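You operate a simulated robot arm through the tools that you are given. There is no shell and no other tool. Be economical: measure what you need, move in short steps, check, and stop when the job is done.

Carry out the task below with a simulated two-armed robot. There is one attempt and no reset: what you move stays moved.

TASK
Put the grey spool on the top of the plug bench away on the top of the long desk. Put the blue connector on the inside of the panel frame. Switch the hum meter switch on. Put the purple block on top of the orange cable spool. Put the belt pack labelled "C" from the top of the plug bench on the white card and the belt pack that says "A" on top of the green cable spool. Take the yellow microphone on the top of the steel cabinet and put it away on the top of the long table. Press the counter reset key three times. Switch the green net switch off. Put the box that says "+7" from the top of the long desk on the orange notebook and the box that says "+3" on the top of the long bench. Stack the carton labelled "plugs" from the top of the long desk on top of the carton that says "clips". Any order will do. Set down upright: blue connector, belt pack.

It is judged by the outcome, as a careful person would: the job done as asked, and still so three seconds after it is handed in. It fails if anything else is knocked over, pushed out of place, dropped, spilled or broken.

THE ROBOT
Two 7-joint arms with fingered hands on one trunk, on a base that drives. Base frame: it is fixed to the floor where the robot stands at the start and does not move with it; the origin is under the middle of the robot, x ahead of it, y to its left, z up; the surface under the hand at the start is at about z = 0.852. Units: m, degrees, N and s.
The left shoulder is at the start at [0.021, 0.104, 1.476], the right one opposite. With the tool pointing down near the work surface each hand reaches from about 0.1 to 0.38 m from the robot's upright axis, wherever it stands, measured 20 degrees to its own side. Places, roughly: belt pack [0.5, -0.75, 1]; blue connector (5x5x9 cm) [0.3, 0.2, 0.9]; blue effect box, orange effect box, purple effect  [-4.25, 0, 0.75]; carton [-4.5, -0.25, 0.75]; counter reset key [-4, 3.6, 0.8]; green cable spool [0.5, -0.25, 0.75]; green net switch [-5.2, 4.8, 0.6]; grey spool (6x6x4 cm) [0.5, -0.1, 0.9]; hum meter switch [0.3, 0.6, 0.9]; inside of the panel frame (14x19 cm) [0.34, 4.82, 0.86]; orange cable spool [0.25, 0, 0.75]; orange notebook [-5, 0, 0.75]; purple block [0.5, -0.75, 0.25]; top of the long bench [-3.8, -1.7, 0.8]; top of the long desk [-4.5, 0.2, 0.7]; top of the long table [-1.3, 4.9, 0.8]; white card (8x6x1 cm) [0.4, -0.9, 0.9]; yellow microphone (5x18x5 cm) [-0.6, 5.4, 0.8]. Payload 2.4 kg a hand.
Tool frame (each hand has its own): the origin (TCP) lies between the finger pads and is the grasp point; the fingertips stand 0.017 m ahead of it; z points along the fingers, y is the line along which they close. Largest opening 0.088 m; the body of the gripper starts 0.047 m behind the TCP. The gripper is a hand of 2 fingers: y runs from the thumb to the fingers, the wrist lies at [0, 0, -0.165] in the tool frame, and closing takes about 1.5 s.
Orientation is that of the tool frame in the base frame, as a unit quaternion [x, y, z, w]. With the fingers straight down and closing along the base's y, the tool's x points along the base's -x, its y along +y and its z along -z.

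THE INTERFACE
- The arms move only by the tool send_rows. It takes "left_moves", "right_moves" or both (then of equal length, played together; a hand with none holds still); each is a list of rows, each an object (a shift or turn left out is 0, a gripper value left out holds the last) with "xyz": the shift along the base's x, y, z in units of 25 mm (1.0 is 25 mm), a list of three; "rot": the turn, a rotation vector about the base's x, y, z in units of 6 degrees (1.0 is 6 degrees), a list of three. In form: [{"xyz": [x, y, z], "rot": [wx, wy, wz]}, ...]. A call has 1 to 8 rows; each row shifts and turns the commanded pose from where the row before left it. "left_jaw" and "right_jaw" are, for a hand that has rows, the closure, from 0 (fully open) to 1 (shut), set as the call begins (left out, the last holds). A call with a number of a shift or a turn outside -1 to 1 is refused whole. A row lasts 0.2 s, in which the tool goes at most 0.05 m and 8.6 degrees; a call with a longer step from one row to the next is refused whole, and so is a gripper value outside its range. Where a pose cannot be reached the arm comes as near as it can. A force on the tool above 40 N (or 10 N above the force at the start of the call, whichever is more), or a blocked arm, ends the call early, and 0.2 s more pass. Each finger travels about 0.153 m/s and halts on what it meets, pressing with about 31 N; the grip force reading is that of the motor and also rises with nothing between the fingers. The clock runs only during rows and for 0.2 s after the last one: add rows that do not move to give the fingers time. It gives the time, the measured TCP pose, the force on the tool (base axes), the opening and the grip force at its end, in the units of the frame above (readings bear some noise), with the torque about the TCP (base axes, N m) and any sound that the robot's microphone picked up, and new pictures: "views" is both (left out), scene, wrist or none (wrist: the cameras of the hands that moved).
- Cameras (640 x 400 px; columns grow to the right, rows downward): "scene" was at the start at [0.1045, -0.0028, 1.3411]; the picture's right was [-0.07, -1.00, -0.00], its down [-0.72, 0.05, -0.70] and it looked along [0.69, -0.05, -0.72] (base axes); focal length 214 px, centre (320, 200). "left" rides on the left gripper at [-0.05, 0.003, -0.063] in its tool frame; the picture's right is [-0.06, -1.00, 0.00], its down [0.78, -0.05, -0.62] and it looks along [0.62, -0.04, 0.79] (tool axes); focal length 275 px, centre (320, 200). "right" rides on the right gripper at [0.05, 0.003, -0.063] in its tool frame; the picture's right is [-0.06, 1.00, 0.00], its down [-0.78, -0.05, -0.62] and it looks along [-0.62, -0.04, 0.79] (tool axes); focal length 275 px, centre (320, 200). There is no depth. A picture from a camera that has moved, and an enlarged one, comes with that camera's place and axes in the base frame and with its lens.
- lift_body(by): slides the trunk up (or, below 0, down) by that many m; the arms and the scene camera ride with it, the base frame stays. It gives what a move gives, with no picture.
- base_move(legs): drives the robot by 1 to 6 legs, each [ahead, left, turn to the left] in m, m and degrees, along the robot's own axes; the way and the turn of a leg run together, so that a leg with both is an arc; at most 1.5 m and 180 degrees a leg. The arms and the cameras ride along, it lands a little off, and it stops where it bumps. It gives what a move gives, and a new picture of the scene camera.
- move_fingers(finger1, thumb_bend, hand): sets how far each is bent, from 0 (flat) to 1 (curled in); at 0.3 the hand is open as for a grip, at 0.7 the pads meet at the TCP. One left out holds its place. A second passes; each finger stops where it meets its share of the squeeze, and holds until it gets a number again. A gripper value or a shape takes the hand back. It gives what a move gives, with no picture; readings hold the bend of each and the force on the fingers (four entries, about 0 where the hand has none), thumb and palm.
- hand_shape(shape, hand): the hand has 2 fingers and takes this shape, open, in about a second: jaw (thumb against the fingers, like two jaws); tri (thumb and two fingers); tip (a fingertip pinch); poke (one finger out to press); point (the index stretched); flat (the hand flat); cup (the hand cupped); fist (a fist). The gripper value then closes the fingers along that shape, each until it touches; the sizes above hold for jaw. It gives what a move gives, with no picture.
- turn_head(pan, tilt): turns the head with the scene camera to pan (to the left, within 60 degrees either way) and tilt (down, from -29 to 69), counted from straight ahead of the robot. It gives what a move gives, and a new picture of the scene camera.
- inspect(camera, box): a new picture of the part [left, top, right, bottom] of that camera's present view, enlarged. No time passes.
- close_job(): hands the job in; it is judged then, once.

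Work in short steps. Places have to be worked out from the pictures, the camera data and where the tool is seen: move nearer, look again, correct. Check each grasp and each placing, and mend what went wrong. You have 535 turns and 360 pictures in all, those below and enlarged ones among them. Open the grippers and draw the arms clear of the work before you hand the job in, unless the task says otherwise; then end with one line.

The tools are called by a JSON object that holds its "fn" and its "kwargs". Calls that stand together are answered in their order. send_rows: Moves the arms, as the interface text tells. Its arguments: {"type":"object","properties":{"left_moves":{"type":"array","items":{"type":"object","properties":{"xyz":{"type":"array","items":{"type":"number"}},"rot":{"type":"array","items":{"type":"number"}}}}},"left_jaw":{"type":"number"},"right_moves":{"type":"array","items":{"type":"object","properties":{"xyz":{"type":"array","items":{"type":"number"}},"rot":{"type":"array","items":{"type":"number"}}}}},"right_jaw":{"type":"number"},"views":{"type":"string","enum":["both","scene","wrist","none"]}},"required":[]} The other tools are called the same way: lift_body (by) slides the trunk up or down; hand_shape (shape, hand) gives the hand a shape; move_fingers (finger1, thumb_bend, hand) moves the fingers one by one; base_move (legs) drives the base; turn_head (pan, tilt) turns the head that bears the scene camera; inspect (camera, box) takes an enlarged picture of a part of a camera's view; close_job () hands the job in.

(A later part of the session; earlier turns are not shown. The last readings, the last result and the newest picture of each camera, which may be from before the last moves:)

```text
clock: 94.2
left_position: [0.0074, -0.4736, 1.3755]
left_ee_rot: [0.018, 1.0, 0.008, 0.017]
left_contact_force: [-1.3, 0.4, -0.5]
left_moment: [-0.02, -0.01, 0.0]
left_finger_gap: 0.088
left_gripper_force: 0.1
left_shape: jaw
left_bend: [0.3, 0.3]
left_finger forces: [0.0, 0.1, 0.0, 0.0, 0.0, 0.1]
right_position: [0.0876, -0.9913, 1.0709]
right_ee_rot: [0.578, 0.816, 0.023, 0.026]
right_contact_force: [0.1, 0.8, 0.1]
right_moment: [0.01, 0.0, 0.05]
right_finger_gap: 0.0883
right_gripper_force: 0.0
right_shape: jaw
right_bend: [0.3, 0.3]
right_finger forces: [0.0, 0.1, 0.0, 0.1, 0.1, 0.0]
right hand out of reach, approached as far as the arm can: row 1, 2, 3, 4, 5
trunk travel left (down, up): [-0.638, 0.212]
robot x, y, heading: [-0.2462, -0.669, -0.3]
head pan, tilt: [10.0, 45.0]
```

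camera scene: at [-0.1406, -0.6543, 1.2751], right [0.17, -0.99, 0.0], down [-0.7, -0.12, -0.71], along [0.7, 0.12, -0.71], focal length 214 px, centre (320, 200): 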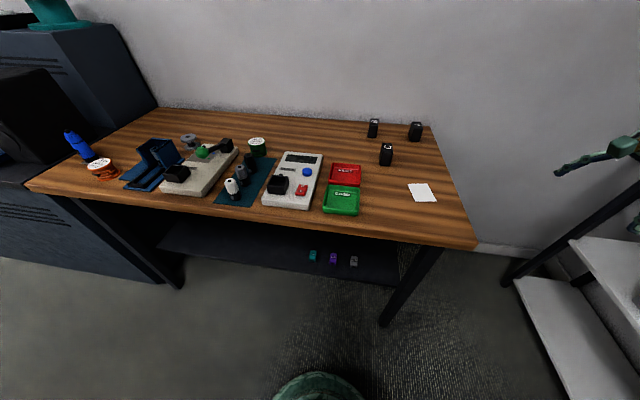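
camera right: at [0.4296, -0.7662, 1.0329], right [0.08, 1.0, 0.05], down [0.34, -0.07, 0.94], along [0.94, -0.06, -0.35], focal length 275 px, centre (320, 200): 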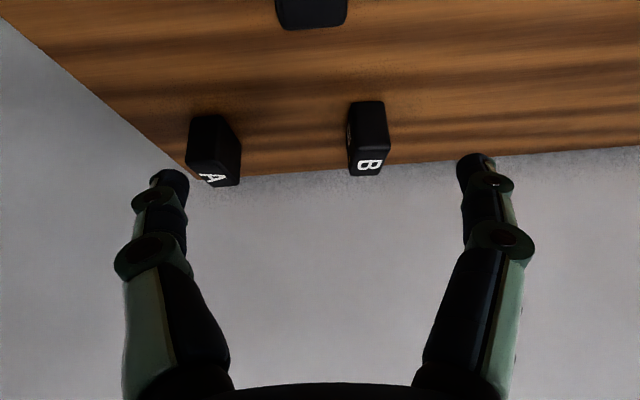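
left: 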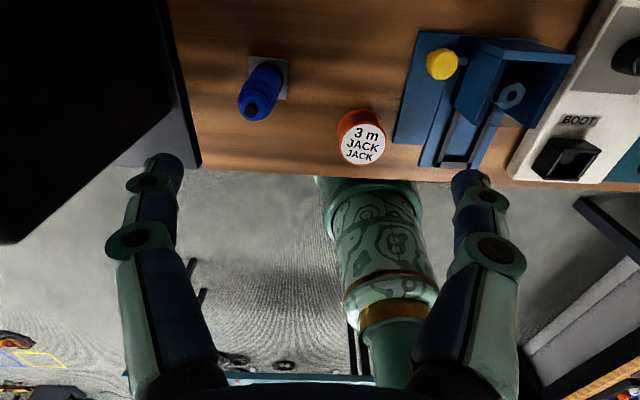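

Try yawing the hand clockwise further, which should roll the elbow downward, then lower.

{"fn": "send_rows", "kwargs": {"right_moves": [{"xyz": [0, 0, 0], "rot": [0, 0, -1]}, {"xyz": [0, 0, 0], "rot": [0, 0, -1]}, {"xyz": [0, 0, 0], "rot": [0, 0, -1]}, {"xyz": [0, 0, 0], "rot": [0, 0, -1]}, {"xyz": [0, 0, 0], "rot": [0, 0, -1]}, {"xyz": [0, 0, 0], "rot": [0, 0, -1]}, {"xyz": [0, 0, 0], "rot": [0, 0, -1]}, {"xyz": [0, 0, 0], "rot": [0, 0, -1]}], "views": "none"}}

{"fn": "send_rows", "kwargs": {"right_moves": [{"xyz": [0, 0, -1]}, {"xyz": [0, 0, -1]}, {"xyz": [0, 0, -1]}, {"xyz": [0, 0, -1]}, {"xyz": [0, 0, -1]}, {}], "views": "none"}}

{"fn": "turn_head", "kwargs": {"pan": -30, "tilt": 20}}

```text
clock: 96.0
left_position: [0.0084, -0.474, 1.3745]
left_ee_rot: [0.018, 1.0, 0.009, 0.017]
left_contact_force: [0.8, -0.6, 0.4]
left_moment: [0.02, 0.02, 0.0]
left_finger_gap: 0.0881
left_gripper_force: 0.1
left_shape: jaw
left_bend: [0.3, 0.3]
left_finger forces: [0.0, 0.0, 0.0, 0.0, 0.0, 0.0]
right_position: [0.0706, -1.0531, 1.0736]
right_ee_rot: [0.859, 0.511, 0.014, 0.033]
right_contact_force: [-0.2, -0.4, -1.4]
right_moment: [0.0, 0.02, 0.02]
right_finger_gap: 0.088
right_gripper_force: 0.1
right_shape: jaw
right_bend: [0.3, 0.3]
right_finger forces: [0.1, 0.0, 0.1, 0.0, 0.0, 0.0]
right hand out of reach, approached as far as the arm can: row 1, 2, 3, 4, 5, 6, 7, 8
trunk travel left (down, up): [-0.638, 0.212]
robot x, y, heading: [-0.2446, -0.6717, -0.3]
head pan, tilt: [10.0, 45.0]
```

```text
clock: 97.4
left_position: [0.008, -0.4737, 1.3756]
left_ee_rot: [0.019, 1.0, 0.008, 0.018]
left_contact_force: [0.3, -1.2, -0.6]
left_moment: [0.04, 0.03, -0.02]
left_finger_gap: 0.0881
left_gripper_force: 0.1
left_shape: jaw
left_bend: [0.3, 0.3]
left_finger forces: [0.0, 0.0, 0.0, 0.0, 0.0, 0.0]
right_position: [0.0319, -1.0562, 1.0586]
right_ee_rot: [0.86, 0.51, 0.011, 0.033]
right_contact_force: [0.5, -0.3, -0.5]
right_moment: [0.05, 0.01, 0.0]
right_finger_gap: 0.0878
right_gripper_force: 0.0
right_shape: jaw
right_bend: [0.3, 0.3]
right_finger forces: [0.0, 0.0, 0.1, 0.0, 0.1, 0.0]
right hand out of reach, approached as far as the arm can: row 1, 2, 3, 4, 5
trunk travel left (down, up): [-0.638, 0.212]
robot x, y, heading: [-0.2445, -0.6726, -0.3]
head pan, tilt: [10.0, 45.0]
```

```text
clock: 98.5
left_position: [0.0076, -0.4736, 1.3735]
left_ee_rot: [0.018, 1.0, 0.009, 0.018]
left_contact_force: [-0.4, 0.1, -0.6]
left_moment: [0.03, 0.03, 0.0]
left_finger_gap: 0.0883
left_gripper_force: 0.1
left_shape: jaw
left_bend: [0.3, 0.3]
left_finger forces: [0.1, 0.1, 0.0, 0.0, 0.1, 0.1]
right_position: [0.031, -1.055, 1.059]
right_ee_rot: [0.859, 0.51, 0.012, 0.034]
right_contact_force: [0.2, 0.7, 0.2]
right_moment: [0.05, -0.03, 0.0]
right_finger_gap: 0.0881
right_gripper_force: 0.1
right_shape: jaw
right_bend: [0.3, 0.3]
right_finger forces: [0.1, 0.0, 0.0, 0.0, 0.1, 0.1]
trunk travel left (down, up): [-0.638, 0.212]
robot x, y, heading: [-0.2453, -0.6726, -0.5]
head pan, tilt: [-30.0, 20.0]
camera scene: at [-0.1405, -0.7148, 1.3136], right [-0.51, -0.86, 0.0], down [-0.3, 0.17, -0.94], along [0.81, -0.48, -0.34], focal length 214 px, centre (320, 200)
```

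scene: 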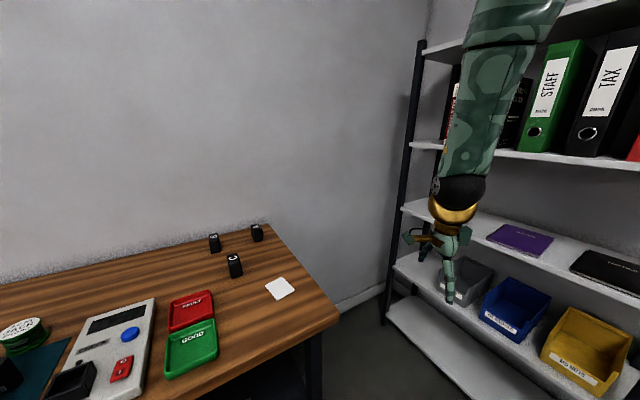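

I'll guide the hand back alongside the robot so the arm hangs down, which should drop the elbow.

{"fn": "send_rows", "kwargs": {"right_moves": [{"xyz": [-1, -0.4, 0]}, {"xyz": [-1, -0.4, 0]}, {"xyz": [-1, -0.4, 0]}, {"xyz": [-1, -0.4, 0]}, {"xyz": [-1, -0.4, -0.3]}, {"xyz": [-1, 0, -0.5]}, {"xyz": [-1, 0, -0.8]}, {"xyz": [-1, 0, -1]}], "views": "none"}}

{"fn": "send_rows", "kwargs": {"right_moves": [{"xyz": [0, 0, -1]}, {"xyz": [0, 0, -1]}, {"xyz": [0, 0, -1]}, {"xyz": [0, 0, -1]}, {"xyz": [0, 0, -1]}, {"xyz": [0, 0, -1]}, {"xyz": [0, 0, -1]}, {"xyz": [0, 0, -1]}], "views": "none"}}

{"fn": "turn_head", "kwargs": {"pan": -60, "tilt": 30}}

```text
clock: 100.2
left_position: [0.0079, -0.4736, 1.3741]
left_ee_rot: [0.018, 1.0, 0.008, 0.018]
left_contact_force: [0.9, 0.4, 0.1]
left_moment: [0.0, -0.01, -0.02]
left_finger_gap: 0.0875
left_gripper_force: 0.0
left_shape: jaw
left_bend: [0.3, 0.3]
left_finger forces: [0.1, 0.0, 0.1, 0.0, 0.0, 0.0]
right_position: [-0.1701, -1.1049, 0.9908]
right_ee_rot: [0.859, 0.511, 0.011, 0.033]
right_contact_force: [0.8, -0.1, -0.3]
right_moment: [0.01, -0.01, 0.05]
right_finger_gap: 0.088
right_gripper_force: 0.1
right_shape: jaw
right_bend: [0.3, 0.3]
right_finger forces: [0.1, 0.0, 0.0, 0.0, 0.0, 0.1]
trunk travel left (down, up): [-0.638, 0.212]
robot x, y, heading: [-0.2446, -0.6695, -0.4]
head pan, tilt: [-30.0, 20.0]
```

```text
clock: 102.0
left_position: [0.009, -0.4727, 1.374]
left_ee_rot: [0.019, 1.0, 0.008, 0.017]
left_contact_force: [0.3, -0.9, 0.5]
left_moment: [0.05, 0.01, 0.01]
left_finger_gap: 0.088
left_gripper_force: 0.1
left_shape: jaw
left_bend: [0.3, 0.3]
left_finger forces: [0.1, 0.0, 0.1, 0.0, 0.0, 0.1]
right_position: [-0.1675, -1.1019, 0.7918]
right_ee_rot: [0.86, 0.509, 0.012, 0.033]
right_contact_force: [0.0, -0.6, 0.1]
right_moment: [0.04, -0.03, 0.0]
right_finger_gap: 0.0879
right_gripper_force: 0.0
right_shape: jaw
right_bend: [0.3, 0.3]
right_finger forces: [0.0, 0.0, 0.0, 0.0, 0.1, 0.0]
trunk travel left (down, up): [-0.638, 0.212]
robot x, y, heading: [-0.2427, -0.6678, -0.4]
head pan, tilt: [-30.0, 20.0]
```

```text
clock: 103.0
left_position: [0.0076, -0.4735, 1.3753]
left_ee_rot: [0.018, 1.0, 0.009, 0.018]
left_contact_force: [-0.7, -0.7, -0.1]
left_moment: [-0.03, -0.01, 0.02]
left_finger_gap: 0.088
left_gripper_force: 0.2
left_shape: jaw
left_bend: [0.3, 0.3]
left_finger forces: [0.1, 0.0, 0.0, 0.1, 0.0, 0.1]
right_position: [-0.1683, -1.1043, 0.7931]
right_ee_rot: [0.859, 0.511, 0.011, 0.034]
right_contact_force: [0.7, -0.9, 0.1]
right_moment: [-0.01, -0.02, 0.0]
right_finger_gap: 0.0881
right_gripper_force: 0.1
right_shape: jaw
right_bend: [0.3, 0.3]
right_finger forces: [0.0, 0.0, 0.0, 0.1, 0.2, 0.0]
trunk travel left (down, up): [-0.638, 0.212]
robot x, y, heading: [-0.2444, -0.6708, -0.4]
head pan, tilt: [-60.0, 30.0]
camera scene: at [-0.1763, -0.7464, 1.2976], right [-0.87, -0.49, 0.0], down [-0.25, 0.43, -0.87], along [0.43, -0.75, -0.5], focal length 214 px, centre (320, 200)
```

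scene: 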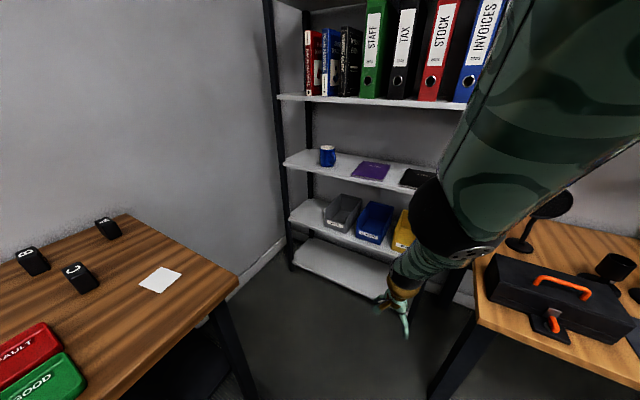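

The elbow has dropped. Now bring the hand forward and up while yawing back to the nominal orientation.

{"fn": "send_rows", "kwargs": {"right_moves": [{"xyz": [0.5, 0.2, 0.5], "rot": [0, 0, 1]}, {"xyz": [0.5, 0.2, 0.5], "rot": [0, 0, 1]}, {"xyz": [0.5, 0.2, 0.5], "rot": [0, 0, 1]}, {"xyz": [0.5, 0.2, 0.5], "rot": [0, 0, 1]}, {"xyz": [0.5, 0.2, 0.5], "rot": [0, 0, 1]}, {"xyz": [0.5, 0.2, 0.5], "rot": [0, 0, 1]}, {"xyz": [0.5, 0.2, 0.5], "rot": [0, 0, 1]}, {"xyz": [0.5, 0.2, 0.5], "rot": [0, 0, 1]}], "views": "none"}}

{"fn": "send_rows", "kwargs": {"right_moves": [{"xyz": [0.5, 0.3, 0.8], "rot": [0, 0, 1]}, {"xyz": [0.5, 0.3, 0.8], "rot": [0, 0, 1]}, {"xyz": [0.5, 0.3, 0.8], "rot": [0, 0, 1]}, {"xyz": [0.5, 0.3, 0.8], "rot": [0, 0, 1]}, {"xyz": [0.5, 0.3, 0.8], "rot": [0, 0, 1]}, {"xyz": [0.5, 0.3, 0.8], "rot": [0, 0, 1]}, {"xyz": [0.5, 0.3, 0.8], "rot": [0, 0, 1]}, {"xyz": [0.5, 0.3, 0.8], "rot": [0, 0, 1]}], "views": "none"}}

{"fn": "send_rows", "kwargs": {"right_moves": [{"xyz": [0.2, 0.2, 0.5], "rot": [0, 0, 1]}, {"xyz": [0.2, 0.2, 0.5], "rot": [0, 0, 1]}, {"xyz": [0.2, 0.2, 0.5], "rot": [0, 0, 1]}, {"rot": [0, 0, 0.7]}, {}], "views": "scene"}}

```text
clock: 104.8
left_position: [0.008, -0.4724, 1.3753]
left_ee_rot: [0.019, 1.0, 0.008, 0.017]
left_contact_force: [-0.3, 0.2, 0.1]
left_moment: [0.03, 0.04, 0.0]
left_finger_gap: 0.0879
left_gripper_force: 0.1
left_shape: jaw
left_bend: [0.3, 0.3]
left_finger forces: [0.0, 0.0, 0.1, 0.0, 0.1, 0.0]
right_position: [-0.0682, -1.0655, 0.8905]
right_ee_rot: [0.576, 0.816, 0.023, 0.027]
right_contact_force: [-0.2, 0.4, 0.0]
right_moment: [0.01, 0.01, 0.03]
right_finger_gap: 0.0881
right_gripper_force: 0.1
right_shape: jaw
right_bend: [0.3, 0.3]
right_finger forces: [0.0, 0.1, 0.0, 0.0, 0.0, 0.1]
trunk travel left (down, up): [-0.638, 0.212]
robot x, y, heading: [-0.2443, -0.6654, -0.3]
head pan, tilt: [-60.0, 30.0]
```

```text
clock: 106.6
left_position: [0.0086, -0.4727, 1.3738]
left_ee_rot: [0.018, 1.0, 0.008, 0.018]
left_contact_force: [0.2, 0.2, -0.1]
left_moment: [0.01, 0.01, 0.04]
left_finger_gap: 0.088
left_gripper_force: 0.0
left_shape: jaw
left_bend: [0.3, 0.3]
left_finger forces: [0.0, 0.0, 0.0, 0.1, 0.0, 0.0]
right_position: [0.0309, -1.0066, 1.0529]
right_ee_rot: [0.195, 0.98, 0.031, 0.014]
right_contact_force: [-0.5, -0.1, -0.4]
right_moment: [-0.01, 0.0, 0.01]
right_finger_gap: 0.088
right_gripper_force: 0.1
right_shape: jaw
right_bend: [0.3, 0.3]
right_finger forces: [0.1, 0.0, 0.0, 0.1, 0.1, 0.1]
trunk travel left (down, up): [-0.638, 0.212]
robot x, y, heading: [-0.2438, -0.6702, -0.5]
head pan, tilt: [-60.0, 30.0]
```

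```text
clock: 107.8
left_position: [0.0074, -0.4734, 1.3744]
left_ee_rot: [0.018, 1.0, 0.008, 0.018]
left_contact_force: [-0.1, -0.9, 0.7]
left_moment: [-0.02, -0.03, 0.02]
left_finger_gap: 0.0879
left_gripper_force: 0.1
left_shape: jaw
left_bend: [0.3, 0.3]
left_finger forces: [0.1, 0.0, 0.0, 0.0, 0.0, 0.0]
right_position: [0.0465, -0.9911, 1.0906]
right_ee_rot: [0.002, 0.999, 0.033, 0.008]
right_contact_force: [1.2, -0.1, 0.3]
right_moment: [0.01, 0.01, 0.0]
right_finger_gap: 0.0879
right_gripper_force: 0.0
right_shape: jaw
right_bend: [0.3, 0.3]
right_finger forces: [0.0, 0.0, 0.1, 0.0, 0.0, 0.1]
trunk travel left (down, up): [-0.638, 0.212]
robot x, y, heading: [-0.2448, -0.6715, -0.5]
head pan, tilt: [-60.0, 30.0]
camera scene: at [-0.1762, -0.7464, 1.2976], right [-0.87, -0.49, 0.0], down [-0.25, 0.43, -0.87], along [0.43, -0.75, -0.5], focal length 214 px, centre (320, 200)
```

scene: 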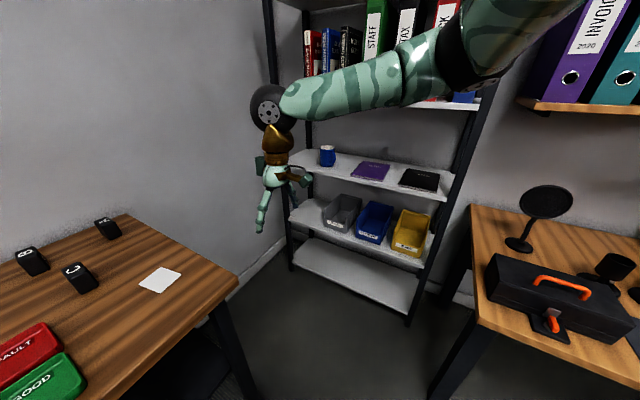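

The elbow is back to a sideways, usable posture. Next: raise hands slightly, lower trunk 0.15, and drive up to the bench.

{"fn": "send_rows", "kwargs": {"right_moves": [{"xyz": [0.5, 0.3, 1], "rot": [-0.3, 0, 0]}, {"xyz": [0.5, 0.3, 1], "rot": [-0.3, 0, 0]}, {"xyz": [0.5, 0.3, 1]}, {"xyz": [0.5, 0.3, 1]}], "views": "none"}}

{"fn": "lift_body", "kwargs": {"by": -0.15}}

{"fn": "base_move", "kwargs": {"legs": [[0.3, 0.05, 0]]}}

```text
clock: 108.8
left_position: [0.0074, -0.4736, 1.3747]
left_ee_rot: [0.018, 1.0, 0.008, 0.017]
left_contact_force: [-0.1, -0.4, -0.5]
left_moment: [0.0, 0.02, -0.01]
left_finger_gap: 0.0882
left_gripper_force: 0.1
left_shape: jaw
left_bend: [0.3, 0.3]
left_finger forces: [0.0, 0.1, 0.1, 0.0, 0.0, 0.0]
right_position: [0.0948, -0.9612, 1.1902]
right_ee_rot: [0.003, 1.0, 0.002, 0.008]
right_contact_force: [-0.1, 0.1, 0.3]
right_moment: [0.01, -0.02, -0.01]
right_finger_gap: 0.0878
right_gripper_force: 0.1
right_shape: jaw
right_bend: [0.3, 0.3]
right_finger forces: [0.0, 0.1, 0.0, 0.0, 0.0, 0.0]
trunk travel left (down, up): [-0.638, 0.212]
robot x, y, heading: [-0.2449, -0.6711, -0.5]
head pan, tilt: [-60.0, 30.0]
```

```text
clock: 110.5
left_position: [0.0075, -0.4726, 1.2238]
left_ee_rot: [0.019, 1.0, 0.008, 0.018]
left_contact_force: [0.3, -0.1, -0.2]
left_moment: [0.01, 0.04, 0.01]
left_finger_gap: 0.0882
left_gripper_force: 0.1
left_shape: jaw
left_bend: [0.3, 0.3]
left_finger forces: [0.1, 0.1, 0.0, 0.2, 0.1, 0.0]
right_position: [0.0971, -0.9607, 1.0405]
right_ee_rot: [0.003, 1.0, 0.002, 0.009]
right_contact_force: [-0.4, 0.6, 0.9]
right_moment: [-0.01, 0.0, 0.03]
right_finger_gap: 0.0875
right_gripper_force: 0.1
right_shape: jaw
right_bend: [0.3, 0.3]
right_finger forces: [0.1, 0.0, 0.0, 0.1, 0.1, 0.1]
trunk travel left (down, up): [-0.488, 0.362]
robot x, y, heading: [-0.244, -0.6683, -0.4]
head pan, tilt: [-60.0, 30.0]
```

```text
clock: 112.6
left_position: [0.3049, -0.4254, 1.224]
left_ee_rot: [0.018, 1.0, 0.008, 0.017]
left_contact_force: [-0.2, 0.3, 0.2]
left_moment: [-0.02, 0.01, 0.02]
left_finger_gap: 0.0881
left_gripper_force: 0.0
left_shape: jaw
left_bend: [0.3, 0.3]
left_finger forces: [0.0, 0.0, 0.0, 0.1, 0.1, 0.1]
right_position: [0.3947, -0.9115, 1.0396]
right_ee_rot: [0.003, 1.0, 0.003, 0.008]
right_contact_force: [0.1, -0.2, 0.2]
right_moment: [-0.02, 0.02, 0.01]
right_finger_gap: 0.0883
right_gripper_force: 0.1
right_shape: jaw
right_bend: [0.3, 0.3]
right_finger forces: [0.0, 0.1, 0.0, 0.0, 0.0, 0.0]
trunk travel left (down, up): [-0.488, 0.362]
robot x, y, heading: [0.0486, -0.6249, -0.6]
head pan, tilt: [-60.0, 30.0]
camera scene: at [0.1226, -0.6984, 1.147], right [-0.87, -0.49, 0.0], down [-0.25, 0.43, -0.87], along [0.43, -0.75, -0.5], focal length 214 px, centre (320, 200)
```

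scene: 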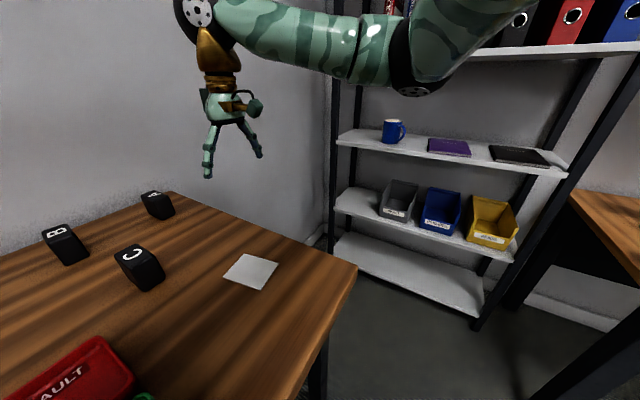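

Move the right hand over C at [0.505, −0.77] and look through the wrist camera.

{"fn": "send_rows", "kwargs": {"right_moves": [{"xyz": [0.6, 0.8, 0]}, {"xyz": [0.6, 0.8, 0]}, {"xyz": [0.6, 0.8, 0]}, {"xyz": [0.6, 0.8, 0]}, {"xyz": [0.6, 0.8, 0]}, {"xyz": [0.7, 0.8, 0]}, {"xyz": [0.7, 0.85, 0]}, {}], "views": "wrist"}}

```text
clock: 114.4
left_position: [0.3039, -0.425, 1.2247]
left_ee_rot: [0.017, 1.0, 0.008, 0.017]
left_contact_force: [1.3, -0.1, -0.6]
left_moment: [-0.03, -0.03, 0.01]
left_finger_gap: 0.0883
left_gripper_force: 0.0
left_shape: jaw
left_bend: [0.3, 0.3]
left_finger forces: [0.0, 0.0, 0.0, 0.0, 0.1, 0.0]
right_position: [0.5044, -0.7719, 1.0394]
right_ee_rot: [0.002, 1.0, 0.003, 0.007]
right_contact_force: [0.8, 0.7, 0.1]
right_moment: [-0.01, 0.05, -0.01]
right_finger_gap: 0.0879
right_gripper_force: 0.0
right_shape: jaw
right_bend: [0.3, 0.3]
right_finger forces: [0.0, 0.0, 0.1, 0.0, 0.0, 0.1]
trunk travel left (down, up): [-0.488, 0.362]
robot x, y, heading: [0.0551, -0.6219, -0.7]
head pan, tilt: [-60.0, 30.0]
camera right: at [0.4543, -0.7662, 1.1011], right [0.07, 1.0, 0.01], down [0.77, -0.06, 0.63], along [0.63, -0.04, -0.78], focal length 275 px, centre (320, 200)
```

right: 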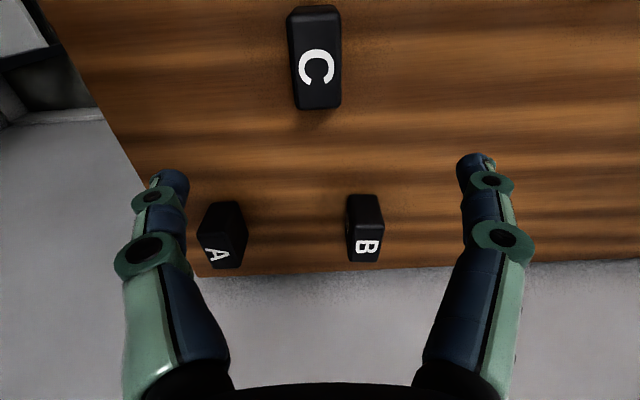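

C's top is right under the tool at [0.504, −0.770]. Descend to z≈0.885 and close.

{"fn": "send_rows", "kwargs": {"right_moves": [{"xyz": [0, 0, -1]}, {"xyz": [0, 0, -1]}, {"xyz": [0, 0, -1]}, {"xyz": [0, 0, -1]}, {"xyz": [0, 0, -1]}, {"xyz": [0, 0, -0.8]}, {"xyz": [0, 0, -0.4]}, {}], "views": "none"}}

{"fn": "send_rows", "kwargs": {"right_moves": [{}, {}, {}, {}, {}, {}, {}, {}], "right_jaw": 1, "views": "none"}}

```text
clock: 116.2
left_position: [0.304, -0.4257, 1.2241]
left_ee_rot: [0.017, 1.0, 0.008, 0.018]
left_contact_force: [-0.5, -0.5, -0.3]
left_moment: [0.01, -0.02, 0.03]
left_finger_gap: 0.088
left_gripper_force: 0.2
left_shape: jaw
left_bend: [0.3, 0.3]
left_finger forces: [0.0, 0.1, 0.0, 0.1, 0.0, 0.0]
right_position: [0.5027, -0.7694, 0.8853]
right_ee_rot: [0.002, 1.0, 0.002, 0.008]
right_contact_force: [-0.4, 0.1, 0.1]
right_moment: [-0.01, -0.02, -0.02]
right_finger_gap: 0.0881
right_gripper_force: 0.1
right_shape: jaw
right_bend: [0.3, 0.3]
right_finger forces: [0.0, 0.0, 0.0, 0.0, 0.0, 0.1]
trunk travel left (down, up): [-0.488, 0.362]
robot x, y, heading: [0.0507, -0.6216, -0.5]
head pan, tilt: [-60.0, 30.0]
```

```text
clock: 118.0
left_position: [0.3053, -0.4258, 1.2242]
left_ee_rot: [0.018, 1.0, 0.008, 0.018]
left_contact_force: [0.0, -0.8, 0.6]
left_moment: [0.04, 0.0, 0.01]
left_finger_gap: 0.088
left_gripper_force: 0.1
left_shape: jaw
left_bend: [0.3, 0.3]
left_finger forces: [0.0, 0.1, 0.0, 0.0, 0.0, 0.0]
right_position: [0.5039, -0.7708, 0.884]
right_ee_rot: [0.003, 1.0, 0.002, 0.008]
right_contact_force: [0.0, 0.5, 0.1]
right_moment: [-0.01, 0.02, 0.01]
right_finger_gap: 0.0279
right_gripper_force: 31.1
right_shape: jaw
right_bend: [0.74, 0.7]
right_finger forces: [26.7, 0.0, 0.0, 0.0, 26.8, 0.0]
trunk travel left (down, up): [-0.488, 0.362]
robot x, y, heading: [0.0521, -0.6204, -0.2]
head pan, tilt: [-60.0, 30.0]
```

C is gripped (2.8 cm). Lift it and carry to the card, yawing 16° to match the card.

{"fn": "send_rows", "kwargs": {"right_moves": [{"xyz": [0, 0, 1]}, {"xyz": [0, 0, 1]}, {"xyz": [-0.8, -0.6, 0.5], "rot": [0, 0, 0.5]}, {"xyz": [-1, -0.7, 0], "rot": [0, 0, 0.5]}, {"xyz": [-1, -0.7, 0], "rot": [0, 0, 0.5]}, {"xyz": [-1, -0.7, 0], "rot": [0, 0, 0.5]}, {"xyz": [-1, -0.7, 0], "rot": [0, 0, 0.6]}, {"xyz": [-0.84, -0.65, 0]}], "views": "none"}}

{"fn": "turn_head", "kwargs": {"pan": -35, "tilt": 45}}

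```text
clock: 119.8
left_position: [0.3044, -0.4244, 1.2243]
left_ee_rot: [0.017, 1.0, 0.008, 0.017]
left_contact_force: [-0.1, 0.0, 0.1]
left_moment: [-0.02, 0.0, -0.03]
left_finger_gap: 0.088
left_gripper_force: 0.0
left_shape: jaw
left_bend: [0.3, 0.3]
left_finger forces: [0.0, 0.0, 0.1, 0.1, 0.0, 0.0]
right_position: [0.3622, -0.8722, 0.9495]
right_ee_rot: [-0.133, 0.991, 0.005, 0.007]
right_contact_force: [-0.7, -0.1, -2.4]
right_moment: [0.0, -0.02, 0.0]
right_finger_gap: 0.0277
right_gripper_force: 31.1
right_shape: jaw
right_bend: [0.74, 0.7]
right_finger forces: [26.9, 0.0, 0.0, 0.0, 26.9, 0.0]
trunk travel left (down, up): [-0.488, 0.362]
robot x, y, heading: [0.0522, -0.6242, -0.3]
head pan, tilt: [-60.0, 30.0]
```

```text
clock: 120.7
left_position: [0.3046, -0.4248, 1.2234]
left_ee_rot: [0.018, 1.0, 0.008, 0.018]
left_contact_force: [0.3, -0.2, -0.1]
left_moment: [-0.01, -0.01, -0.01]
left_finger_gap: 0.088
left_gripper_force: 0.1
left_shape: jaw
left_bend: [0.3, 0.3]
left_finger forces: [0.0, 0.0, 0.0, 0.0, 0.0, 0.0]
right_position: [0.3634, -0.8709, 0.9493]
right_ee_rot: [-0.133, 0.991, 0.003, 0.008]
right_contact_force: [-0.2, -0.5, -1.7]
right_moment: [0.02, -0.01, 0.0]
right_finger_gap: 0.0278
right_gripper_force: 30.6
right_shape: jaw
right_bend: [0.74, 0.7]
right_finger forces: [26.8, 0.1, 0.0, 0.0, 26.9, 0.0]
trunk travel left (down, up): [-0.488, 0.362]
robot x, y, heading: [0.0505, -0.6203, -0.3]
head pan, tilt: [-35.0, 45.0]
camera scene: at [0.1437, -0.667, 1.1244], right [-0.58, -0.82, 0.0], down [-0.58, 0.41, -0.71], along [0.58, -0.41, -0.71], focal length 214 px, centre (320, 200)
```

scene: 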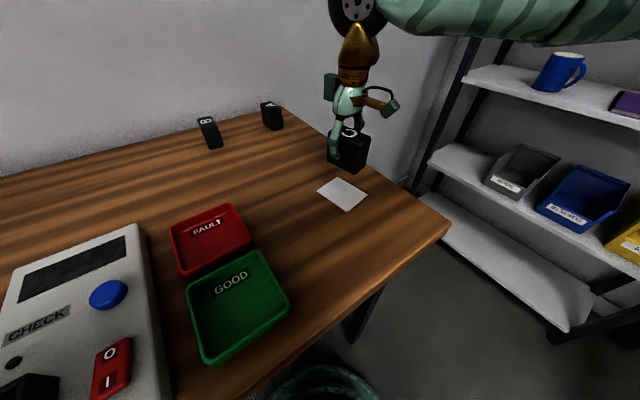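

Card centre checks out at about [0.36, −0.869], directly under the pack. Lower gently.

{"fn": "send_rows", "kwargs": {"right_moves": [{"xyz": [-0.1, 0.1, -0.6]}, {"xyz": [0, 0, -0.6]}, {"xyz": [0, 0, -0.6]}, {"xyz": [0, 0, -0.4]}, {"xyz": [0, 0, -0.2]}, {}], "views": "scene"}}

```text
clock: 122.1
left_position: [0.3043, -0.4256, 1.2253]
left_ee_rot: [0.017, 1.0, 0.008, 0.018]
left_contact_force: [0.5, 0.3, 0.4]
left_moment: [0.03, 0.01, -0.01]
left_finger_gap: 0.0881
left_gripper_force: 0.0
left_shape: jaw
left_bend: [0.3, 0.3]
left_finger forces: [0.0, 0.1, 0.2, 0.1, 0.0, 0.0]
right_position: [0.3596, -0.8685, 0.888]
right_ee_rot: [-0.134, 0.991, 0.004, 0.008]
right_contact_force: [-0.7, 0.2, -0.9]
right_moment: [-0.01, 0.0, 0.0]
right_finger_gap: 0.0277
right_gripper_force: 30.5
right_shape: jaw
right_bend: [0.74, 0.7]
right_finger forces: [26.9, 0.0, 0.0, 0.0, 26.9, 0.0]
trunk travel left (down, up): [-0.488, 0.362]
robot x, y, heading: [0.0496, -0.621, -0.3]
head pan, tilt: [-35.0, 45.0]
camera scene: at [0.1437, -0.6669, 1.1244], right [-0.58, -0.82, 0.0], down [-0.58, 0.41, -0.71], along [0.58, -0.41, -0.71], focal length 214 px, centre (320, 200)
```

scene: 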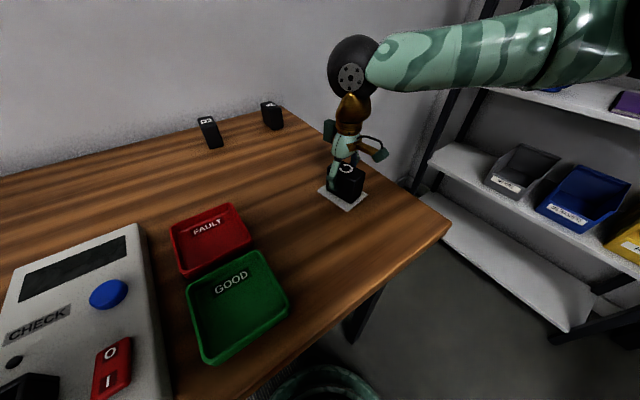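

Almost down; a few more millimetres until contact.

{"fn": "send_rows", "kwargs": {"right_moves": [{"xyz": [0, 0, -0.1]}, {"xyz": [0, 0, -0.1]}, {}], "views": "none"}}

```text
clock: 122.9
left_position: [0.3021, -0.4253, 1.2242]
left_ee_rot: [0.018, 1.0, 0.008, 0.018]
left_contact_force: [-0.3, -0.1, 0.5]
left_moment: [0.0, 0.03, -0.02]
left_finger_gap: 0.0881
left_gripper_force: 0.1
left_shape: jaw
left_bend: [0.3, 0.3]
left_finger forces: [0.0, 0.0, 0.1, 0.0, 0.0, 0.1]
right_position: [0.3587, -0.8698, 0.8835]
right_ee_rot: [-0.135, 0.991, 0.003, 0.008]
right_contact_force: [0.7, 0.5, 14.2]
right_moment: [-0.08, -0.05, -0.01]
right_finger_gap: 0.0306
right_gripper_force: 31.2
right_shape: jaw
right_bend: [0.76, 0.72]
right_finger forces: [28.5, 0.0, 0.0, 0.0, 28.5, 0.1]
trunk travel left (down, up): [-0.488, 0.362]
robot x, y, heading: [0.0498, -0.6229, -0.6]
head pan, tilt: [-35.0, 45.0]
```

Contact. Open and rise straight up.

{"fn": "send_rows", "kwargs": {"right_moves": [{"xyz": [0, 0, 0.1]}, {}, {}, {}, {}, {}], "right_jaw": 0, "views": "none"}}

{"fn": "send_rows", "kwargs": {"right_moves": [{"xyz": [0, 0, 0.5]}, {"xyz": [0, 0, 1]}, {"xyz": [0, 0, 1]}, {"xyz": [0, 0, 1]}, {"xyz": [0, 0, 1]}, {"xyz": [0, 0, 1]}, {"xyz": [0, 0, 1]}], "views": "scene"}}

```text
clock: 124.3
left_position: [0.3037, -0.4252, 1.2238]
left_ee_rot: [0.018, 1.0, 0.01, 0.018]
left_contact_force: [0.6, 0.9, 0.4]
left_moment: [0.0, -0.02, 0.0]
left_finger_gap: 0.0882
left_gripper_force: 0.0
left_shape: jaw
left_bend: [0.3, 0.3]
left_finger forces: [0.0, 0.1, 0.0, 0.0, 0.0, 0.0]
right_position: [0.3587, -0.8693, 0.8853]
right_ee_rot: [-0.134, 0.991, 0.004, 0.008]
right_contact_force: [-0.5, -0.3, 0.2]
right_moment: [0.01, 0.0, -0.04]
right_finger_gap: 0.088
right_gripper_force: 0.0
right_shape: jaw
right_bend: [0.3, 0.3]
right_finger forces: [0.0, 0.1, 0.0, 0.1, 0.1, 0.0]
trunk travel left (down, up): [-0.488, 0.362]
robot x, y, heading: [0.0514, -0.6224, -0.3]
head pan, tilt: [-35.0, 45.0]
```

```text
clock: 125.9
left_position: [0.3051, -0.4254, 1.2253]
left_ee_rot: [0.016, 1.0, 0.008, 0.017]
left_contact_force: [0.1, 0.0, 0.6]
left_moment: [-0.01, -0.02, 0.02]
left_finger_gap: 0.0878
left_gripper_force: 0.0
left_shape: jaw
left_bend: [0.3, 0.3]
left_finger forces: [0.1, 0.0, 0.0, 0.0, 0.0, 0.1]
right_position: [0.3595, -0.867, 1.0477]
right_ee_rot: [-0.135, 0.991, 0.004, 0.007]
right_contact_force: [0.1, -0.8, 0.3]
right_moment: [-0.03, -0.02, 0.01]
right_finger_gap: 0.0881
right_gripper_force: 0.1
right_shape: jaw
right_bend: [0.3, 0.3]
right_finger forces: [0.1, 0.0, 0.0, 0.0, 0.0, 0.0]
trunk travel left (down, up): [-0.488, 0.362]
robot x, y, heading: [0.0527, -0.6216, -0.7]
head pan, tilt: [-35.0, 45.0]
camera scene: at [0.1436, -0.6668, 1.1244], right [-0.58, -0.82, 0.0], down [-0.58, 0.41, -0.71], along [0.58, -0.41, -0.71], focal length 214 px, centre (320, 200)
```

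scene: 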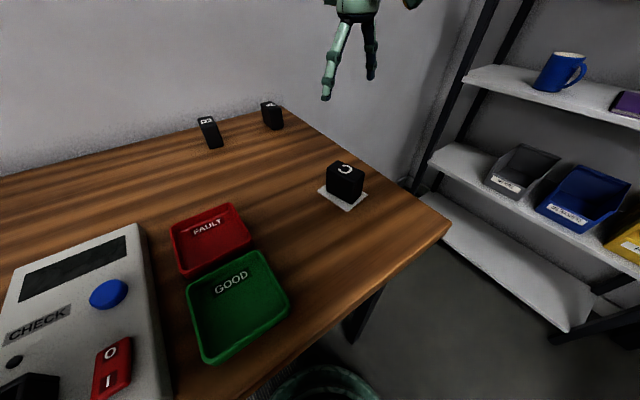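

C stands on the card. For A (≈[0.69, −0.894]) I need the shoulder lower and further right, with the tool tilted 45°. Raise the hand, lower trunk, shift right.

{"fn": "send_rows", "kwargs": {"right_moves": [{"xyz": [0, 0, 1], "rot": [0, 0, -0.6]}, {"xyz": [0, 0, 1], "rot": [0, 0, -0.6]}, {"xyz": [0, 0, 1], "rot": [0, 0, -0.6]}, {"xyz": [0, 0, 1], "rot": [0, 0, -0.6]}, {"xyz": [0, 0, 1], "rot": [0, 0, -0.2]}, {"xyz": [0, 0, 1]}], "views": "none"}}

{"fn": "lift_body", "kwargs": {"by": -0.15}}

{"fn": "base_move", "kwargs": {"legs": [[0.01, -0.165, 0.6]]}}

```text
clock: 127.3
left_position: [0.3035, -0.4248, 1.2254]
left_ee_rot: [0.018, 1.0, 0.008, 0.018]
left_contact_force: [-0.1, 0.2, 0.7]
left_moment: [-0.02, -0.01, 0.0]
left_finger_gap: 0.088
left_gripper_force: 0.1
left_shape: jaw
left_bend: [0.3, 0.3]
left_finger forces: [0.0, 0.0, 0.0, 0.0, 0.0, 0.0]
right_position: [0.3615, -0.8687, 1.1977]
right_ee_rot: [0.003, 1.0, 0.003, 0.008]
right_contact_force: [-0.5, 0.0, -1.0]
right_moment: [0.01, -0.03, -0.03]
right_finger_gap: 0.0881
right_gripper_force: 0.0
right_shape: jaw
right_bend: [0.3, 0.3]
right_finger forces: [0.0, 0.2, 0.0, 0.0, 0.0, 0.0]
trunk travel left (down, up): [-0.488, 0.362]
robot x, y, heading: [0.0512, -0.624, -0.2]
head pan, tilt: [-35.0, 45.0]
```

```text
clock: 129.0
left_position: [0.3041, -0.4246, 1.0754]
left_ee_rot: [0.017, 1.0, 0.007, 0.018]
left_contact_force: [-0.7, -0.2, -0.4]
left_moment: [0.0, 0.0, -0.01]
left_finger_gap: 0.0879
left_gripper_force: 0.1
left_shape: jaw
left_bend: [0.3, 0.3]
left_finger forces: [0.1, 0.0, 0.0, 0.0, 0.0, 0.1]
right_position: [0.3585, -0.8699, 1.0481]
right_ee_rot: [0.002, 1.0, 0.003, 0.008]
right_contact_force: [-0.9, 0.4, 0.3]
right_moment: [0.03, -0.05, 0.0]
right_finger_gap: 0.088
right_gripper_force: 0.1
right_shape: jaw
right_bend: [0.3, 0.3]
right_finger forces: [0.1, 0.1, 0.0, 0.0, 0.0, 0.1]
trunk travel left (down, up): [-0.338, 0.512]
robot x, y, heading: [0.0494, -0.6243, -0.7]
head pan, tilt: [-35.0, 45.0]
```

```text
clock: 130.4
left_position: [0.3039, -0.549, 1.0743]
left_ee_rot: [0.005, 1.0, 0.008, 0.017]
left_contact_force: [-0.3, -0.1, 0.6]
left_moment: [0.03, 0.01, -0.01]
left_finger_gap: 0.0879
left_gripper_force: 0.0
left_shape: jaw
left_bend: [0.3, 0.3]
left_finger forces: [0.0, 0.0, 0.1, 0.1, 0.0, 0.0]
right_position: [0.3709, -0.9922, 1.0479]
right_ee_rot: [-0.01, 1.0, 0.003, 0.008]
right_contact_force: [0.4, -0.1, 0.1]
right_moment: [0.01, 0.01, 0.0]
right_finger_gap: 0.0879
right_gripper_force: 0.0
right_shape: jaw
right_bend: [0.3, 0.3]
right_finger forces: [0.1, 0.0, 0.0, 0.1, 0.0, 0.0]
trunk travel left (down, up): [-0.338, 0.512]
robot x, y, heading: [0.0516, -0.7527, 1.2]
head pan, tilt: [-35.0, 45.0]
stopped in leg 1: the robot was blocked; the commanded pose is now the measured one
camera scene: at [0.1536, -0.7956, 0.9734], right [-0.56, -0.83, 0.0], down [-0.59, 0.39, -0.71], along [0.59, -0.39, -0.71], focal length 214 px, centre (320, 200)
```

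scene: 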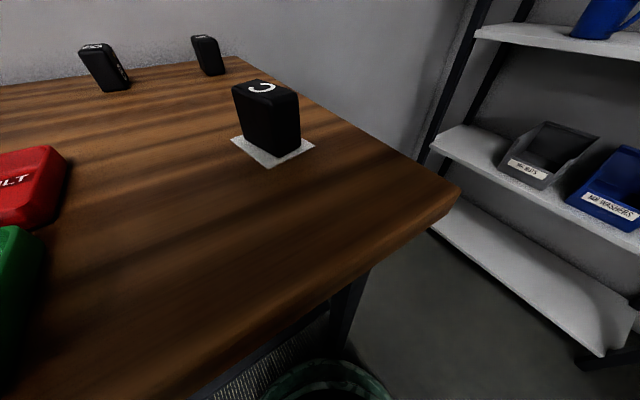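

Base touched the right table leg; I'll stay here. Now tilt and extend the right hand towards A at a safe height.

{"fn": "send_rows", "kwargs": {"right_moves": [{"xyz": [0.6, 0.2, 0.3], "rot": [0, -1, 0]}, {"xyz": [0.9, 0.2, 0.3], "rot": [0, -1, 0]}, {"xyz": [1, 0.3, 0], "rot": [0, -1, 0]}, {"xyz": [1, 0.4, 0], "rot": [0, -1, 0]}, {"xyz": [1, 0.4, 0], "rot": [0, -1, 0]}, {"xyz": [1, 0.4, 0], "rot": [0, -1, 0]}, {"xyz": [1, 0.5, 0], "rot": [0, -1, 0]}, {"xyz": [1, 0.5, 0], "rot": [0, -0.5, 0]}], "views": "none"}}

{"fn": "send_rows", "kwargs": {"right_moves": [{"xyz": [1, 0.3, 0]}, {"xyz": [1, 0.3, 0]}, {"xyz": [1, 0.3, 0]}, {"xyz": [1, 0.3, 0]}, {"xyz": [0.5, 0, 0]}, {}], "views": "both"}}

```text
clock: 132.2
left_position: [0.3042, -0.5509, 1.0746]
left_ee_rot: [0.005, 1.0, 0.009, 0.016]
left_contact_force: [-0.2, -0.5, -0.3]
left_moment: [0.03, -0.01, -0.01]
left_finger_gap: 0.0879
left_gripper_force: 0.1
left_shape: jaw
left_bend: [0.3, 0.3]
left_finger forces: [0.0, 0.1, 0.1, 0.1, 0.0, 0.0]
right_position: [0.5593, -0.9202, 1.0643]
right_ee_rot: [-0.011, 0.92, -0.002, 0.392]
right_contact_force: [-0.4, 0.5, -0.3]
right_moment: [-0.01, 0.02, 0.01]
right_finger_gap: 0.0881
right_gripper_force: 0.0
right_shape: jaw
right_bend: [0.3, 0.3]
right_finger forces: [0.0, 0.1, 0.1, 0.0, 0.0, 0.1]
trunk travel left (down, up): [-0.338, 0.512]
robot x, y, heading: [0.057, -0.7517, 0.9]
head pan, tilt: [-35.0, 45.0]
```

```text
clock: 133.6
left_position: [0.3038, -0.5508, 1.0738]
left_ee_rot: [0.005, 1.0, 0.009, 0.016]
left_contact_force: [-0.8, 0.1, 0.8]
left_moment: [0.01, 0.04, 0.01]
left_finger_gap: 0.088
left_gripper_force: 0.1
left_shape: jaw
left_bend: [0.3, 0.3]
left_finger forces: [0.0, 0.1, 0.0, 0.0, 0.1, 0.0]
right_position: [0.6709, -0.8905, 1.0619]
right_ee_rot: [-0.011, 0.921, -0.001, 0.39]
right_contact_force: [0.2, 0.1, -0.5]
right_moment: [-0.01, -0.03, 0.02]
right_finger_gap: 0.0879
right_gripper_force: 0.1
right_shape: jaw
right_bend: [0.3, 0.3]
right_finger forces: [0.0, 0.1, 0.0, 0.1, 0.0, 0.0]
trunk travel left (down, up): [-0.338, 0.512]
robot x, y, heading: [0.0594, -0.7543, 0.8]
head pan, tilt: [-35.0, 45.0]
camera scene: at [0.1533, -0.7955, 0.9735], right [-0.56, -0.83, 0.0], down [-0.59, 0.39, -0.71], along [0.59, -0.39, -0.71], focal length 214 px, centre (320, 200)
camera right: at [0.591, -0.8879, 1.0696], right [0.02, 1.0, 0.03], down [0.1, -0.04, 0.99], along [0.99, -0.02, -0.1], focal length 275 px, centre (320, 200)
```

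scene: 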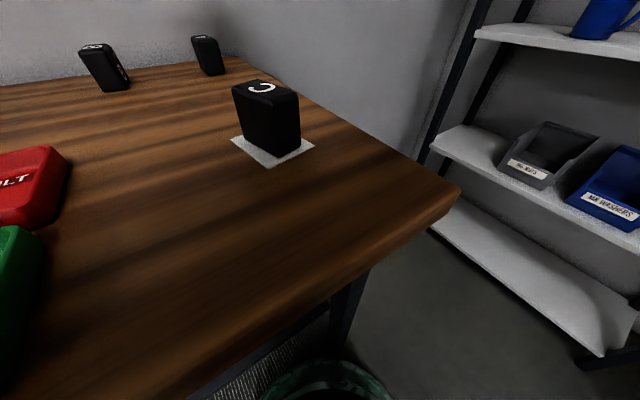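
right: 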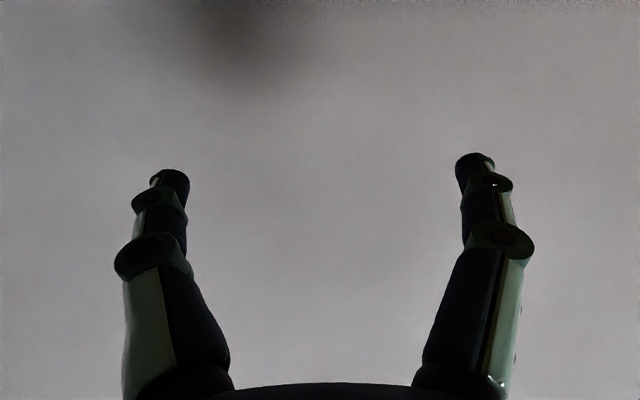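

The wrist camera only sees the wall. I'll zoom the scene view on A to refine its position.

{"fn": "inspect", "kwargs": {"camera": "scene", "box": [160, 20, 280, 95]}}

```text
5.33 times, centred on (220, 58) of scene
camera zoom: at [0.1533, -0.7955, 0.9735], right [-0.56, -0.83, 0.0], down [-0.59, 0.39, -0.71], along [0.59, -0.39, -0.71], focal length 1144 px, centre (853, 960)
```

zoom: 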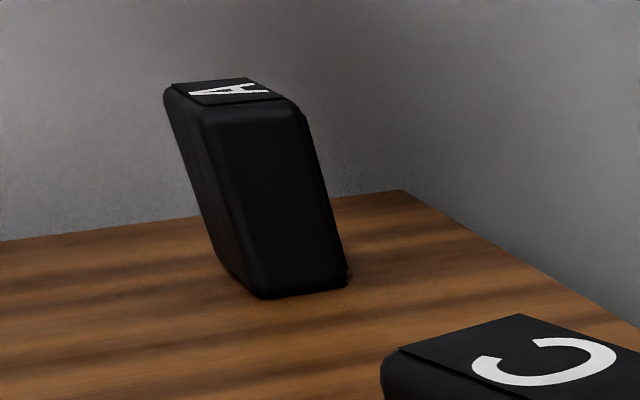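

A's footprint spans x 0.65–0.70, y −0.870…−0.902. Centre the open fingers on it and descend.

{"fn": "send_rows", "kwargs": {"right_moves": [{"xyz": [0.15, 0.18, -1]}, {"xyz": [0, 0, -1]}, {"xyz": [0, 0, -1]}, {"xyz": [0, 0, -1]}, {"xyz": [0, 0, -1]}, {}], "views": "scene"}}

```text
clock: 135.0
left_position: [0.3033, -0.5506, 1.0748]
left_ee_rot: [0.005, 1.0, 0.008, 0.017]
left_contact_force: [0.1, 0.9, -0.7]
left_moment: [0.01, -0.01, 0.02]
left_finger_gap: 0.0882
left_gripper_force: 0.1
left_shape: jaw
left_bend: [0.3, 0.3]
left_finger forces: [0.0, 0.0, 0.0, 0.1, 0.0, 0.1]
right_position: [0.6737, -0.8859, 0.9361]
right_ee_rot: [-0.011, 0.921, -0.002, 0.39]
right_contact_force: [-0.8, -0.3, 1.0]
right_moment: [-0.01, -0.02, -0.01]
right_finger_gap: 0.088
right_gripper_force: 0.2
right_shape: jaw
right_bend: [0.3, 0.3]
right_finger forces: [0.1, 0.0, 0.0, 0.1, 0.1, 0.0]
trunk travel left (down, up): [-0.338, 0.512]
robot x, y, heading: [0.0553, -0.753, 0.9]
head pan, tilt: [-35.0, 45.0]
camera scene: at [0.1533, -0.7955, 0.9735], right [-0.56, -0.83, 0.0], down [-0.59, 0.39, -0.71], along [0.59, -0.39, -0.71], focal length 214 px, centre (320, 200)
```

scene: 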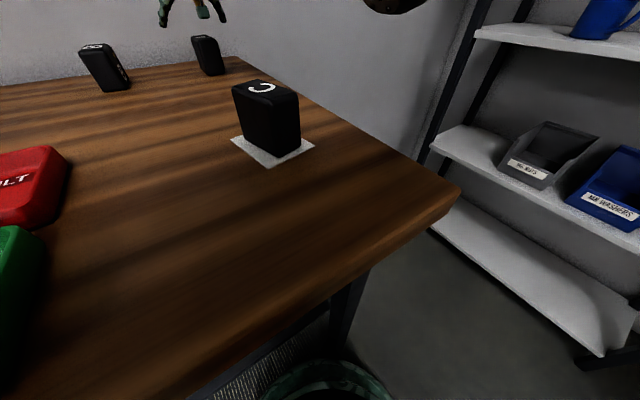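

Aligned with A. Descend the last 5 cm and close.

{"fn": "send_rows", "kwargs": {"right_moves": [{"xyz": [0, 0, -0.7]}, {"xyz": [0, 0, -0.7]}, {"xyz": [0, 0, -0.6]}, {}], "views": "scene"}}

{"fn": "send_rows", "kwargs": {"right_moves": [{}, {}, {}, {}, {}, {}, {}, {}], "right_jaw": 1, "views": "none"}}

```text
clock: 136.0
left_position: [0.3031, -0.5496, 1.0744]
left_ee_rot: [0.005, 1.0, 0.008, 0.016]
left_contact_force: [0.2, -0.4, 0.8]
left_moment: [0.0, 0.0, 0.01]
left_finger_gap: 0.088
left_gripper_force: 0.0
left_shape: jaw
left_bend: [0.3, 0.3]
left_finger forces: [0.1, 0.0, 0.0, 0.0, 0.1, 0.0]
right_position: [0.6728, -0.8838, 0.889]
right_ee_rot: [-0.011, 0.921, -0.001, 0.389]
right_contact_force: [-0.8, 0.9, -0.3]
right_moment: [0.0, -0.01, -0.01]
right_finger_gap: 0.0878
right_gripper_force: 0.1
right_shape: jaw
right_bend: [0.3, 0.3]
right_finger forces: [0.0, 0.0, 0.0, 0.0, 0.1, 0.0]
trunk travel left (down, up): [-0.338, 0.512]
robot x, y, heading: [0.0577, -0.7531, 1.1]
head pan, tilt: [-35.0, 45.0]
camera scene: at [0.1533, -0.7954, 0.9735], right [-0.56, -0.83, 0.0], down [-0.59, 0.39, -0.71], along [0.59, -0.39, -0.71], focal length 214 px, centre (320, 200)
```

scene: 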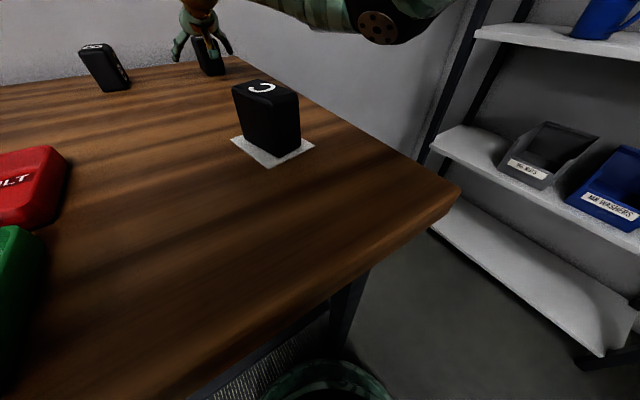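

```text
clock: 137.8
left_position: [0.3044, -0.5497, 1.0738]
left_ee_rot: [0.004, 1.0, 0.009, 0.016]
left_contact_force: [-0.5, 0.6, 0.4]
left_moment: [-0.03, -0.04, -0.02]
left_finger_gap: 0.0881
left_gripper_force: 0.0
left_shape: jaw
left_bend: [0.3, 0.3]
left_finger forces: [0.0, 0.0, 0.1, 0.1, 0.1, 0.1]
right_position: [0.6731, -0.8851, 0.8882]
right_ee_rot: [-0.011, 0.921, -0.001, 0.389]
right_contact_force: [0.4, -0.2, 0.0]
right_moment: [0.0, 0.01, 0.03]
right_finger_gap: 0.0279
right_gripper_force: 31.2
right_shape: jaw
right_bend: [0.73, 0.7]
right_finger forces: [26.4, 0.0, 0.1, 0.0, 26.4, 0.0]
trunk travel left (down, up): [-0.338, 0.512]
robot x, y, heading: [0.0595, -0.7503, 1.0]
head pan, tilt: [-35.0, 45.0]
```

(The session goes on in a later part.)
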